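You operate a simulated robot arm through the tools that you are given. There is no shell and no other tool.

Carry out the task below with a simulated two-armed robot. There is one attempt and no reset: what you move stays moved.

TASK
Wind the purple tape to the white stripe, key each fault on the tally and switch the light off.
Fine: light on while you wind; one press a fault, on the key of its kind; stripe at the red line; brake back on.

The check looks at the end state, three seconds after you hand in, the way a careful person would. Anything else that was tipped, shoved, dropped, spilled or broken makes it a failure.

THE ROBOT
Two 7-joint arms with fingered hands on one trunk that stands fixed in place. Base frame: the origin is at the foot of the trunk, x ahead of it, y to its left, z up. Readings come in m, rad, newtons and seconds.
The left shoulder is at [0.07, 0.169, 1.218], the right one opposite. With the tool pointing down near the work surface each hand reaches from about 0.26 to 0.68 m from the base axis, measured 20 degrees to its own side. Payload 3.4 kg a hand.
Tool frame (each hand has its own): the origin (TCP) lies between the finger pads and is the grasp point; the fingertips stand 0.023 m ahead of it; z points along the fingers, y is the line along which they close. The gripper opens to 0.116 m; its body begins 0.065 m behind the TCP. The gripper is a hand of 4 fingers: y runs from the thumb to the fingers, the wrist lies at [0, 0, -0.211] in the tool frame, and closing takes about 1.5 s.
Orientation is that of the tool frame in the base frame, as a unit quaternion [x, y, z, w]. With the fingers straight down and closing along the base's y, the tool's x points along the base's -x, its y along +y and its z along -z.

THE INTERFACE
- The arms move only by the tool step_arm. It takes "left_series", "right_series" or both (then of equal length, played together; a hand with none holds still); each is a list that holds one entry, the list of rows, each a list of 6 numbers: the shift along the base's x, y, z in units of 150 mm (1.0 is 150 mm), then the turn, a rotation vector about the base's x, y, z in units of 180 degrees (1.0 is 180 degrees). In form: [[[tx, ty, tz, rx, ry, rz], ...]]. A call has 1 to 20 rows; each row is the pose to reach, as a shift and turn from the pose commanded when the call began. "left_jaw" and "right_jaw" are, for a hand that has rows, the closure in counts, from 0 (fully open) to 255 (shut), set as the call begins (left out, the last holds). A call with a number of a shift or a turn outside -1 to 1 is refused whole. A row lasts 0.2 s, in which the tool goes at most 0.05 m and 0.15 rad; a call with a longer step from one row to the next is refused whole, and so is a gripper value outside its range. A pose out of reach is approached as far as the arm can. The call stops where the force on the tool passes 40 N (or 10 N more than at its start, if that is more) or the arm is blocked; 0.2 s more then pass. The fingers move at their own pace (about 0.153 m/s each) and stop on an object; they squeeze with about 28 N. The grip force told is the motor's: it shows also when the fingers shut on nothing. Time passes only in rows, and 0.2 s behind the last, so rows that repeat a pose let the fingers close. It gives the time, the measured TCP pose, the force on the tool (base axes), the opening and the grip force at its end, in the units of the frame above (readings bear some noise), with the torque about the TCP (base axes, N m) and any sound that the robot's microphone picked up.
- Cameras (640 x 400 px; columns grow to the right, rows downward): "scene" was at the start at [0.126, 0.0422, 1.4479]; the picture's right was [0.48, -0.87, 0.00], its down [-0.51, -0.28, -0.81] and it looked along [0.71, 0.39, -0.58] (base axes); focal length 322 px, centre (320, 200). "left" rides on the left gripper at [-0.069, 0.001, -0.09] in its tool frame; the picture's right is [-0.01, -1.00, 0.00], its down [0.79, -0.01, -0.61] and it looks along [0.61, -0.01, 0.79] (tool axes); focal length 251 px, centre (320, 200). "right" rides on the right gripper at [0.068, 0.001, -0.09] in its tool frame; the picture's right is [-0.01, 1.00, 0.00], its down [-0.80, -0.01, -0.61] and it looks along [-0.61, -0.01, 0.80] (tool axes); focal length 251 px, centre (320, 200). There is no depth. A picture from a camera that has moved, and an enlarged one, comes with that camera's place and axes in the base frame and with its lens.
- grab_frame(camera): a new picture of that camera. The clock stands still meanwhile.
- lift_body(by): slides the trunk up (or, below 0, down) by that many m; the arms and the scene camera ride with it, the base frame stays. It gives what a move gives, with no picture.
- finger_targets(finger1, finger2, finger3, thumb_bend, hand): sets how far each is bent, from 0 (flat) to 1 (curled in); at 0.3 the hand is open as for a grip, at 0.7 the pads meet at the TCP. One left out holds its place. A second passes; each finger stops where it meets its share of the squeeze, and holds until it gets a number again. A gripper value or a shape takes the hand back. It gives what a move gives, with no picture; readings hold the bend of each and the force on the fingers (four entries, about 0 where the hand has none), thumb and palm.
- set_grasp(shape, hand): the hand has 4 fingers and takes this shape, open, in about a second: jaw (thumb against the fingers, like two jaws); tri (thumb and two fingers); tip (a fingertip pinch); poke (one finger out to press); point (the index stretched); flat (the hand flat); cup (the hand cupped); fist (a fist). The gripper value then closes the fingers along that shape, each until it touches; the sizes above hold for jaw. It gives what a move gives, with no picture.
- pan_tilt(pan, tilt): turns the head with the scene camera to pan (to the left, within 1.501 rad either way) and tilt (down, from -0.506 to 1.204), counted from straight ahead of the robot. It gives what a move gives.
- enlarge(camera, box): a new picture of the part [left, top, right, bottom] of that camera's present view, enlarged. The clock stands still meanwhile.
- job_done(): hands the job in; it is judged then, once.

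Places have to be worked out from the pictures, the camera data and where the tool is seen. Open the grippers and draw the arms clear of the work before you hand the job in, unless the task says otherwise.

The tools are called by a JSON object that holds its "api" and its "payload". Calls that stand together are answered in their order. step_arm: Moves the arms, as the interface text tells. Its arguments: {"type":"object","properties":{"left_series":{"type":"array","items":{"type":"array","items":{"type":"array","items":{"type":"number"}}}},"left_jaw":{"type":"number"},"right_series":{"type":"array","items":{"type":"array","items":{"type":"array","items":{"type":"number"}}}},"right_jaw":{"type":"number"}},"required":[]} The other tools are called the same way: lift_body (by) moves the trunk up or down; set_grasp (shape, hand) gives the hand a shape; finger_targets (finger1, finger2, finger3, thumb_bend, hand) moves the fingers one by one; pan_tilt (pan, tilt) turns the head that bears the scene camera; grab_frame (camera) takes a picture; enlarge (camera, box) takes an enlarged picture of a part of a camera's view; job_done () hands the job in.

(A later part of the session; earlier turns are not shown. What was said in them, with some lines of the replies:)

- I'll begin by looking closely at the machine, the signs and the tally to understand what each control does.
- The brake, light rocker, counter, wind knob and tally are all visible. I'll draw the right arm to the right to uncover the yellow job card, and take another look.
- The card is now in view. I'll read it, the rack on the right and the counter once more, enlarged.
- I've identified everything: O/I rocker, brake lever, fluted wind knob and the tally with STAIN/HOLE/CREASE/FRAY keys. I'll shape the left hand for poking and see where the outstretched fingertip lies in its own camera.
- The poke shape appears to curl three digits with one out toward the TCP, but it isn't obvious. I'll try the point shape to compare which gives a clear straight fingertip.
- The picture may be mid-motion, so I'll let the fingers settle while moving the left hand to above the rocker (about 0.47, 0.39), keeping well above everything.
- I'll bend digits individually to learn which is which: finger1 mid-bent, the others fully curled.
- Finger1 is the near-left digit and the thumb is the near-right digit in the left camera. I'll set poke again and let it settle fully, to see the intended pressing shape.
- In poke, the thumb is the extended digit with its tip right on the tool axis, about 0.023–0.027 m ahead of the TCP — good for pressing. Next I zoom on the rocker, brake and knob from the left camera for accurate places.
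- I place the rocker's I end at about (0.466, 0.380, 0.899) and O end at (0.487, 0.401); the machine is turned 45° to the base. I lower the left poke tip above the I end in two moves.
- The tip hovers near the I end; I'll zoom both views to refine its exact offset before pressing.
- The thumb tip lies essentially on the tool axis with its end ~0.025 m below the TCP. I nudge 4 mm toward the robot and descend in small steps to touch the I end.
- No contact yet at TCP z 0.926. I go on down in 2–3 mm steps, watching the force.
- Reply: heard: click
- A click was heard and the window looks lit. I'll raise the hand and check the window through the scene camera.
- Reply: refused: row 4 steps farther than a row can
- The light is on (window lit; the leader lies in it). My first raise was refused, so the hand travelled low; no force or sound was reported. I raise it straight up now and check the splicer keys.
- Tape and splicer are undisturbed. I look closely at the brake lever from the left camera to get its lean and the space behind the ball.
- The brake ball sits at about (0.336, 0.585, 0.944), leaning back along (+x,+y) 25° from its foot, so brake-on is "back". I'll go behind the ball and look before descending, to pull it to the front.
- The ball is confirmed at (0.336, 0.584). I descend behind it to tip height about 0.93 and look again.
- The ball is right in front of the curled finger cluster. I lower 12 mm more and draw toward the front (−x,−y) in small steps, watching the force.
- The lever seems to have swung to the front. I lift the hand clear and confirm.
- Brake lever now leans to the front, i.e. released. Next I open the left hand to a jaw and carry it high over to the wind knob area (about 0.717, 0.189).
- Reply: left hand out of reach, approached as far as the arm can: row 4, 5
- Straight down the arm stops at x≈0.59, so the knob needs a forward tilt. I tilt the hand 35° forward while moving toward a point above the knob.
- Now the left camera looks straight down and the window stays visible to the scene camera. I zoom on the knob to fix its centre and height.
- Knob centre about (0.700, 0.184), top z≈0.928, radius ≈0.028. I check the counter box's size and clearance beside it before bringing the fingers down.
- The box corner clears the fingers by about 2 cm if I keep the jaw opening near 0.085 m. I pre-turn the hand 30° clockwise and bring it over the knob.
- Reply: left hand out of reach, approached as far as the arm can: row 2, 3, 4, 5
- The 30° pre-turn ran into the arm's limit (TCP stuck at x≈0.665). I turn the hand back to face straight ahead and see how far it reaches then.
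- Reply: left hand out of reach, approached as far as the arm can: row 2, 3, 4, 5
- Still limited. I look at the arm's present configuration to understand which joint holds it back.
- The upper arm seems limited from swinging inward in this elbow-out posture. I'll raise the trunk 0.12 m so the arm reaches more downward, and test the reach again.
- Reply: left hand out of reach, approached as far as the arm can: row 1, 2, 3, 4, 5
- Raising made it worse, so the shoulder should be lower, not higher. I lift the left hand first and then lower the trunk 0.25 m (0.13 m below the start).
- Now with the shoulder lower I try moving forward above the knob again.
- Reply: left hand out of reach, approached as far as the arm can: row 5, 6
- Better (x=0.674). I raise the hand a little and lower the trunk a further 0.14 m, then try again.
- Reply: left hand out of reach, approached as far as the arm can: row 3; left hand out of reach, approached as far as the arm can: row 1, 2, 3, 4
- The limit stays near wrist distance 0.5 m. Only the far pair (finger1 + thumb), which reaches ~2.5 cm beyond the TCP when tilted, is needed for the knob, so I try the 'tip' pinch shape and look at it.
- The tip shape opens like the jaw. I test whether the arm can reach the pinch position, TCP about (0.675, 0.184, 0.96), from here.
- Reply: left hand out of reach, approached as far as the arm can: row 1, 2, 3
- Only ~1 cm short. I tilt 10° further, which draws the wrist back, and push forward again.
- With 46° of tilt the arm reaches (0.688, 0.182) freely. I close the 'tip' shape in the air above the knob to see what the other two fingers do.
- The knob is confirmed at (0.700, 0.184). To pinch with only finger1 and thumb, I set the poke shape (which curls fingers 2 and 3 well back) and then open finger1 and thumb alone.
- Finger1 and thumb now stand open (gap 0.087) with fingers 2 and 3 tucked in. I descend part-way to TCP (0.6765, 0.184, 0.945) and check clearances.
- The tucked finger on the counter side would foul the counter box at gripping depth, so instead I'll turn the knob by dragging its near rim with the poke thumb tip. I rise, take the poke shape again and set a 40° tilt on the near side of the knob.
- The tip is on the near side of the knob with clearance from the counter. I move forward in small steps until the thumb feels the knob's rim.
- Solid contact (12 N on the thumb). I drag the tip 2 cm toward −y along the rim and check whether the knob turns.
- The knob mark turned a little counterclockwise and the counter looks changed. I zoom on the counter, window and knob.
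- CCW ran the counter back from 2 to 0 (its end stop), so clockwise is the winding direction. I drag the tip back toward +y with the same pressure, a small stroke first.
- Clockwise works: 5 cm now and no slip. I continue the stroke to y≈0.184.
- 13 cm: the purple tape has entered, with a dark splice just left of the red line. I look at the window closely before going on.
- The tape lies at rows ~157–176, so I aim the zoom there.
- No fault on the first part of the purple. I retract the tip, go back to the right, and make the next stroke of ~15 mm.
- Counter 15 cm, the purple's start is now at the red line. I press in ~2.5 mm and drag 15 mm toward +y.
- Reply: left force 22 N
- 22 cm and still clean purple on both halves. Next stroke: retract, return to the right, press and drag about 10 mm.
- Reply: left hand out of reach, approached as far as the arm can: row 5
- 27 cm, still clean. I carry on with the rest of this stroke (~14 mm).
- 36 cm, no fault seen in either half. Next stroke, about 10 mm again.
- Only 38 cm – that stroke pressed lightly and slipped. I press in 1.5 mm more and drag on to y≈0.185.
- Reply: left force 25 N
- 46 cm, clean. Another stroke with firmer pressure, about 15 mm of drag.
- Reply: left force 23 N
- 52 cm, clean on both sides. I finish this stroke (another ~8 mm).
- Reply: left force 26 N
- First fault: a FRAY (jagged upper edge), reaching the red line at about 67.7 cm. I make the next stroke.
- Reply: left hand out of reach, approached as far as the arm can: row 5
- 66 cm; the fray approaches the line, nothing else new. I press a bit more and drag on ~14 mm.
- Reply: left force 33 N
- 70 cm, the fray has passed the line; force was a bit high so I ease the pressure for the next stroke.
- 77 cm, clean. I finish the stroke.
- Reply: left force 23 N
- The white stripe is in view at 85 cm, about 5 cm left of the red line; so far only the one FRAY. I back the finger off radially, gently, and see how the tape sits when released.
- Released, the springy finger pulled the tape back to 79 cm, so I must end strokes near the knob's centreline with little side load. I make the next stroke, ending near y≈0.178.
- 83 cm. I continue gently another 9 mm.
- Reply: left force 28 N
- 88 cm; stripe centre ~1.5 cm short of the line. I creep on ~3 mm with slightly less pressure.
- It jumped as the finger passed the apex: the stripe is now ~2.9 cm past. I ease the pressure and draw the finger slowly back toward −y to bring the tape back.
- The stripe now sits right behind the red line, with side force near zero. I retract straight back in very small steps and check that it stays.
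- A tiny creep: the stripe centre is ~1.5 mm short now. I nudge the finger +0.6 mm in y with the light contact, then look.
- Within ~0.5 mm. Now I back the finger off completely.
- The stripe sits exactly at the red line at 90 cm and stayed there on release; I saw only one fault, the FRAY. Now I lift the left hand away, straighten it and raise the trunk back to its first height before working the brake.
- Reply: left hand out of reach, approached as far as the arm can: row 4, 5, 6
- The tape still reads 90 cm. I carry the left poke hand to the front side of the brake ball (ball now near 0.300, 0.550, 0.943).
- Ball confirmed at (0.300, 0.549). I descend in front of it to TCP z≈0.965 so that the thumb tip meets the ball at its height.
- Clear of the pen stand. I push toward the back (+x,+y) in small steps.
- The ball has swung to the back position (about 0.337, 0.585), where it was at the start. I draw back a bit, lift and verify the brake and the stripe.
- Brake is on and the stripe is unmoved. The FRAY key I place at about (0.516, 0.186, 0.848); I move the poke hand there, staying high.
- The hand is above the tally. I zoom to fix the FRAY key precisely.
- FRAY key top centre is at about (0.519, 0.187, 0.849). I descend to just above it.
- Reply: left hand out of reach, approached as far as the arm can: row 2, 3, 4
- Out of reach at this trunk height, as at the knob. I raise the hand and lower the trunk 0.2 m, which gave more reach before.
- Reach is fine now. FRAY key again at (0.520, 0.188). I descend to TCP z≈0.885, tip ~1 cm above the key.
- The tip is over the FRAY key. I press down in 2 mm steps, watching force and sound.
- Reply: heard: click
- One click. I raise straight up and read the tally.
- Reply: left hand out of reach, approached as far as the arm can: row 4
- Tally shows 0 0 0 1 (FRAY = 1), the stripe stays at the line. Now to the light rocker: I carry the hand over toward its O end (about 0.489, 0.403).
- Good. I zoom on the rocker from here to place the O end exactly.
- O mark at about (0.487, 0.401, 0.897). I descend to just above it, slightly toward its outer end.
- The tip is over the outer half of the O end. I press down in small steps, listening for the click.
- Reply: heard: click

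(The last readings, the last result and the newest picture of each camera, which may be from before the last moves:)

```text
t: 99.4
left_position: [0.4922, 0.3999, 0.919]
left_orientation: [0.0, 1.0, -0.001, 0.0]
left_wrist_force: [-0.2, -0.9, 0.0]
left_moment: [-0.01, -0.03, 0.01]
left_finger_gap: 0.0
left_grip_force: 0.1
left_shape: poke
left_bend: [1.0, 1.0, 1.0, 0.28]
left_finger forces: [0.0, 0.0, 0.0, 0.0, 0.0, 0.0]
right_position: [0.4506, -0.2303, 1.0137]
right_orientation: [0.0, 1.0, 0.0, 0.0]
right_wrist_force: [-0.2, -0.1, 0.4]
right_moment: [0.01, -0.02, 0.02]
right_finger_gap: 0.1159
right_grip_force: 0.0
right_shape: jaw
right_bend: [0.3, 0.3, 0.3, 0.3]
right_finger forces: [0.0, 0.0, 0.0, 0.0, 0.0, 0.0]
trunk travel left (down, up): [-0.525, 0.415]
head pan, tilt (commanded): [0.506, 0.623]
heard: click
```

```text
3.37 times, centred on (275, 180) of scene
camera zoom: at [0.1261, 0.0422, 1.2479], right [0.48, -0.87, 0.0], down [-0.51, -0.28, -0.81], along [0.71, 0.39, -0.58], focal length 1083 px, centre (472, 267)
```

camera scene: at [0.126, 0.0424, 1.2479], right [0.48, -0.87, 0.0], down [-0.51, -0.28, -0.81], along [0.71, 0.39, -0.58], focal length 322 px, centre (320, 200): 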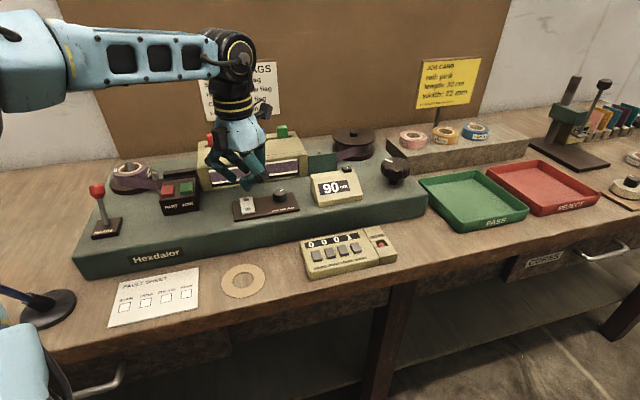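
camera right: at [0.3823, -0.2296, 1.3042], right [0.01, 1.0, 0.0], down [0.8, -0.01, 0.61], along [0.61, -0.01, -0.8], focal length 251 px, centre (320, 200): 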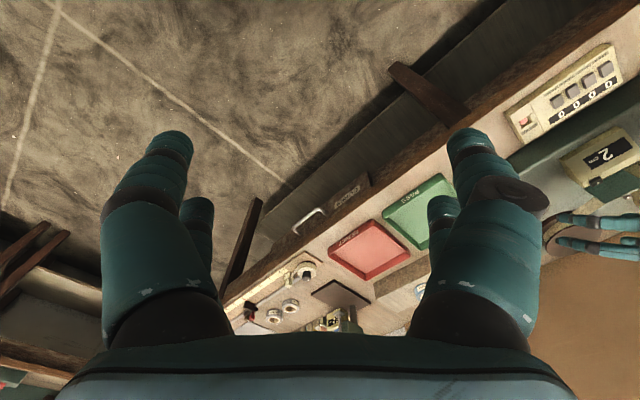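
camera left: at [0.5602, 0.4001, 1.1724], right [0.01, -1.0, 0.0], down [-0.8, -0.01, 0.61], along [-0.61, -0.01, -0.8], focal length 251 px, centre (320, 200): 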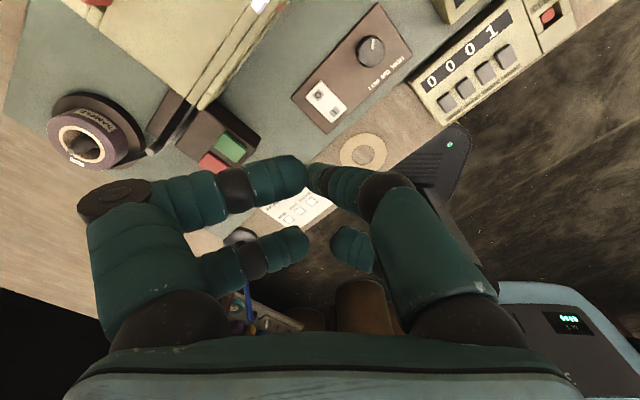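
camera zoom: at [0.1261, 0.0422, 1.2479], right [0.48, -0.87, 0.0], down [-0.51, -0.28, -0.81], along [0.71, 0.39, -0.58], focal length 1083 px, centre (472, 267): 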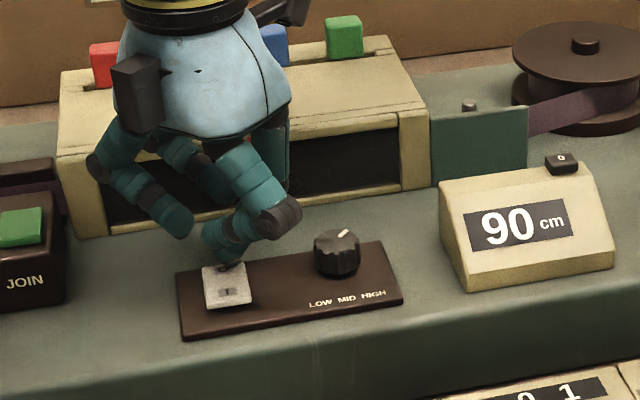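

Click, and the window is dark: light off. I raise the hand straight up and away from the machine.

{"api": "step_arm", "payload": {"left_series": [[[0, 0, 0.15, 0, 0, 0], [0, 0, 0.4, 0, 0, 0], [0, 0, 0.7, 0, 0, 0], [0, 0, 1.0, 0, 0, 0]]]}}

{"api": "step_arm", "payload": {"left_series": [[[0, 0, 0.3, 0, 0, 0], [-0.05, 0.03, 0.6, 0, 0, 0], [-0.2, 0.1, 0.75, 0, 0, 0], [-0.45, 0.2, 0.8, 0, 0, 0], [-0.7, 0.3, 0.8, 0, 0, 0]]]}}

{"api": "grab_frame", "payload": {"camera": "scene"}}

```text
t: 100.4
left_position: [0.4932, 0.4002, 1.072]
left_orientation: [0.0, 1.0, -0.001, 0.0]
left_wrist_force: [0.1, 0.5, 0.6]
left_moment: [-0.03, -0.02, 0.01]
left_finger_gap: 0.0
left_grip_force: 0.0
left_shape: poke
left_bend: [1.0, 1.0, 1.0, 0.28]
left_finger forces: [0.0, 0.0, 0.0, 0.0, 0.0, 0.0]
right_position: [0.4514, -0.2316, 1.0142]
right_orientation: [0.0, 1.0, 0.0, 0.0]
right_wrist_force: [0.0, 0.6, 0.2]
right_moment: [0.02, 0.02, 0.0]
right_finger_gap: 0.1159
right_grip_force: 0.1
right_shape: jaw
right_bend: [0.3, 0.3, 0.3, 0.3]
right_finger forces: [0.0, 0.0, 0.1, 0.1, 0.0, 0.1]
trunk travel left (down, up): [-0.525, 0.415]
head pan, tilt (commanded): [0.506, 0.623]
```

```text
t: 101.6
left_position: [0.3828, 0.4446, 1.1842]
left_orientation: [0.0, 1.0, -0.001, 0.004]
left_wrist_force: [0.1, 0.1, 0.7]
left_moment: [0.0, -0.03, 0.0]
left_finger_gap: 0.0
left_grip_force: 0.1
left_shape: poke
left_bend: [1.0, 1.0, 1.0, 0.28]
left_finger forces: [0.1, 0.1, 0.1, 0.1, 0.2, 0.0]
left hand out of reach, approached as far as the arm can: row 2, 3, 4, 5
right_position: [0.4492, -0.2303, 1.0144]
right_orientation: [0.0, 1.0, -0.001, 0.0]
right_wrist_force: [-0.2, 0.5, 1.0]
right_moment: [0.01, -0.03, 0.03]
right_finger_gap: 0.1159
right_grip_force: 0.0
right_shape: jaw
right_bend: [0.3, 0.3, 0.3, 0.3]
right_finger forces: [0.0, 0.0, 0.1, 0.1, 0.0, 0.1]
trunk travel left (down, up): [-0.525, 0.415]
head pan, tilt (commanded): [0.506, 0.623]
```

```text
taken
camera scene: at [0.1241, 0.0425, 1.2481], right [0.48, -0.88, 0.0], down [-0.51, -0.28, -0.81], along [0.71, 0.39, -0.58], focal length 322 px, centre (320, 200)
```

scene: 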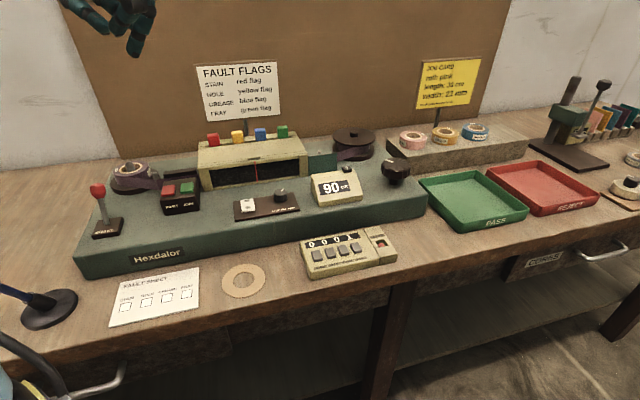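

Light off, everything in place. I raise the trunk back, open the left hand and look over the whole result.

{"api": "lift_body", "payload": {"by": 0.2}}

{"api": "set_grasp", "payload": {"hand": "left", "shape": "jaw"}}

{"api": "grab_frame", "payload": {"camera": "scene"}}

{"api": "enlarge", "payload": {"camera": "scene", "box": [210, 190, 420, 300]}}

{"api": "enlarge", "payload": {"camera": "scene", "box": [225, 222, 305, 266]}}

{"api": "enlarge", "payload": {"camera": "scene", "box": [110, 225, 290, 400]}}

{"api": "enlarge", "payload": {"camera": "scene", "box": [290, 285, 400, 350]}}

```text
t: 103.8
left_position: [0.386, 0.4432, 1.3832]
left_orientation: [0.0, 1.0, -0.001, 0.002]
left_wrist_force: [0.9, -0.8, -0.1]
left_moment: [-0.01, 0.03, 0.03]
left_finger_gap: 0.0
left_grip_force: 0.0
left_shape: poke
left_bend: [1.0, 1.0, 1.0, 0.28]
left_finger forces: [0.1, 0.1, 0.0, 0.0, 0.0, 0.0]
right_position: [0.4512, -0.2316, 1.214]
right_orientation: [0.0, 1.0, 0.0, 0.001]
right_wrist_force: [-0.2, 0.1, -0.6]
right_moment: [-0.02, -0.03, 0.03]
right_finger_gap: 0.1158
right_grip_force: 0.0
right_shape: jaw
right_bend: [0.3, 0.3, 0.3, 0.3]
right_finger forces: [0.1, 0.1, 0.0, 0.0, 0.1, 0.1]
trunk travel left (down, up): [-0.725, 0.215]
head pan, tilt (commanded): [0.506, 0.623]
```

```text
t: 104.7
left_position: [0.3865, 0.4433, 1.3835]
left_orientation: [0.001, 1.0, -0.002, 0.002]
left_wrist_force: [0.1, -0.5, -0.6]
left_moment: [0.03, -0.01, 0.03]
left_finger_gap: 0.1157
left_grip_force: 0.1
left_shape: jaw
left_bend: [0.3, 0.3, 0.3, 0.3]
left_finger forces: [0.0, 0.0, 0.1, 0.0, 0.0, 0.0]
right_position: [0.4509, -0.2294, 1.2149]
right_orientation: [0.0, 1.0, 0.001, 0.0]
right_wrist_force: [-0.4, -0.5, -0.9]
right_moment: [0.01, 0.02, -0.04]
right_finger_gap: 0.1159
right_grip_force: 0.1
right_shape: jaw
right_bend: [0.3, 0.3, 0.3, 0.3]
right_finger forces: [0.0, 0.0, 0.0, 0.0, 0.0, 0.1]
trunk travel left (down, up): [-0.725, 0.215]
head pan, tilt (commanded): [0.506, 0.623]
```

```text
taken
camera scene: at [0.1259, 0.0421, 1.4479], right [0.48, -0.87, 0.0], down [-0.51, -0.28, -0.81], along [0.71, 0.39, -0.58], focal length 322 px, centre (320, 200)
```

scene: 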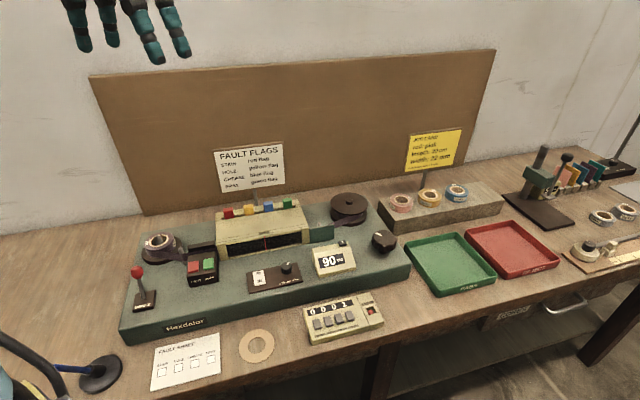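

```text
3.05 times, centred on (315, 245) of scene
camera zoom: at [0.1259, 0.0421, 1.4479], right [0.48, -0.87, 0.0], down [-0.51, -0.28, -0.81], along [0.71, 0.39, -0.58], focal length 980 px, centre (335, 63)
```

zoom: 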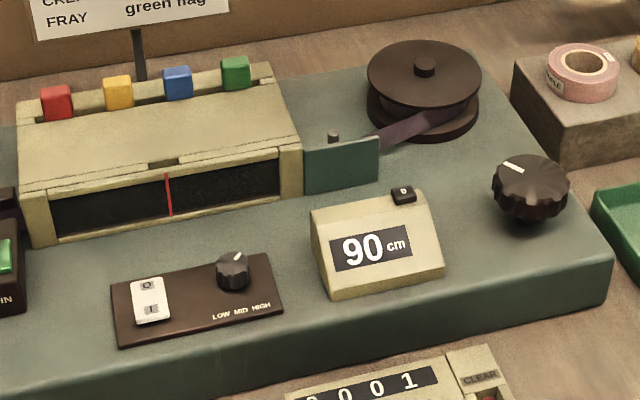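

```text
8.00 times, centred on (265, 244) of scene
camera zoom: at [0.1259, 0.0421, 1.4479], right [0.48, -0.87, 0.0], down [-0.51, -0.28, -0.81], along [0.71, 0.39, -0.58], focal length 2572 px, centre (760, -152)
```

zoom: 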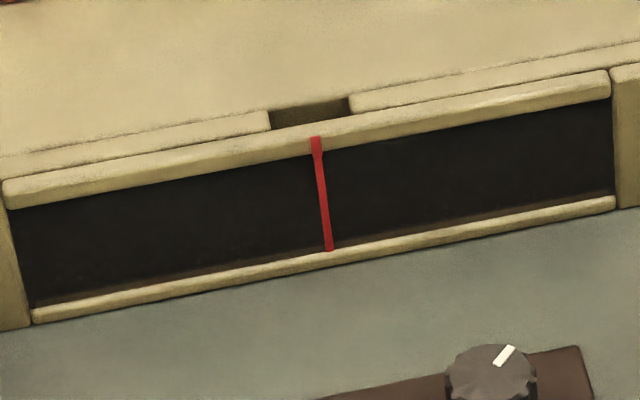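

```text
2.29 times, centred on (200, 312) of scene
camera zoom: at [0.1259, 0.0421, 1.4479], right [0.48, -0.87, 0.0], down [-0.51, -0.28, -0.81], along [0.71, 0.39, -0.58], focal length 735 px, centre (594, -57)
```

zoom: 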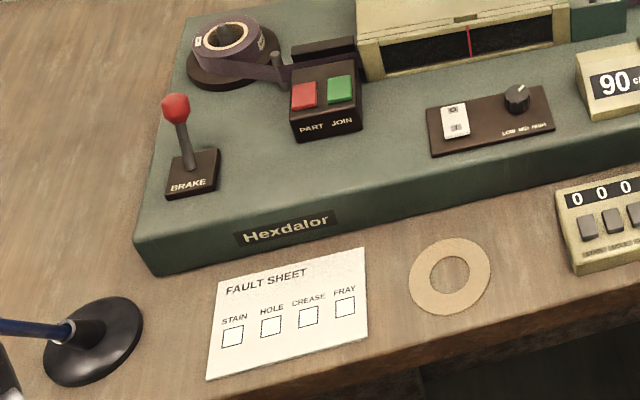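

```text
5.82 times, centred on (345, 318) of scene
camera zoom: at [0.1259, 0.0421, 1.4479], right [0.48, -0.87, 0.0], down [-0.51, -0.28, -0.81], along [0.71, 0.39, -0.58], focal length 1870 px, centre (174, -484)
```

zoom: 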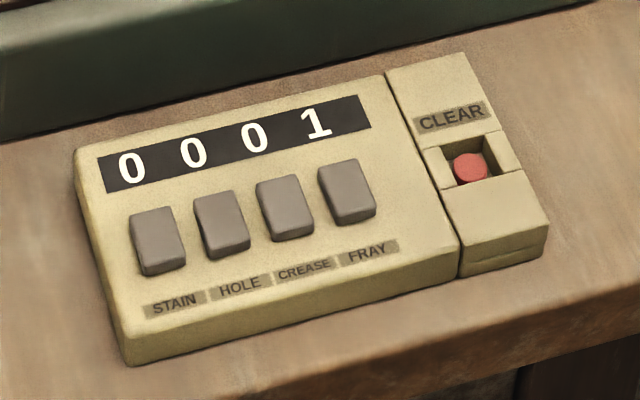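

Everything is as asked:
- The stripe was left at the red line, with the counter at 90 cm, and the brake lever is back on.
- The tally shows a single FRAY.
- The light is off.
- Both hands are open and clear.

I hand the job in.

{"api": "job_done", "payload": {}}

```text
The job is handed in.
```

The job is handed in. The purple tape is wound to the white stripe, one fault is keyed on the tally, and the light is off.

- **Tape:** the stripe sat within about half a millimetre of the red line, with the counter at 90 cm. It had not moved once the brake was back on, and the counter still read 90 cm at the end. The dark window hid the stripe itself in my last look.
- **Fault keyed:** I saw one fault, a jagged edge at about 68 cm, and pressed FRAY once. The tally reads 0 0 0 1. I looked over all the purple tape in enlarged pictures as it passed and saw nothing else. I did not rewind for a second look, so a very faint mark could have gone unseen.
- **Brake:** released for winding, then pushed back to where it stood at the start.
- **Light:** on for all the winding, then switched off.

My first turn of the knob went the wrong way and ran the counter from 2 cm back to 0. I saw no other effect. In the last pictures nothing else looked moved, and both hands are open and clear of the work.
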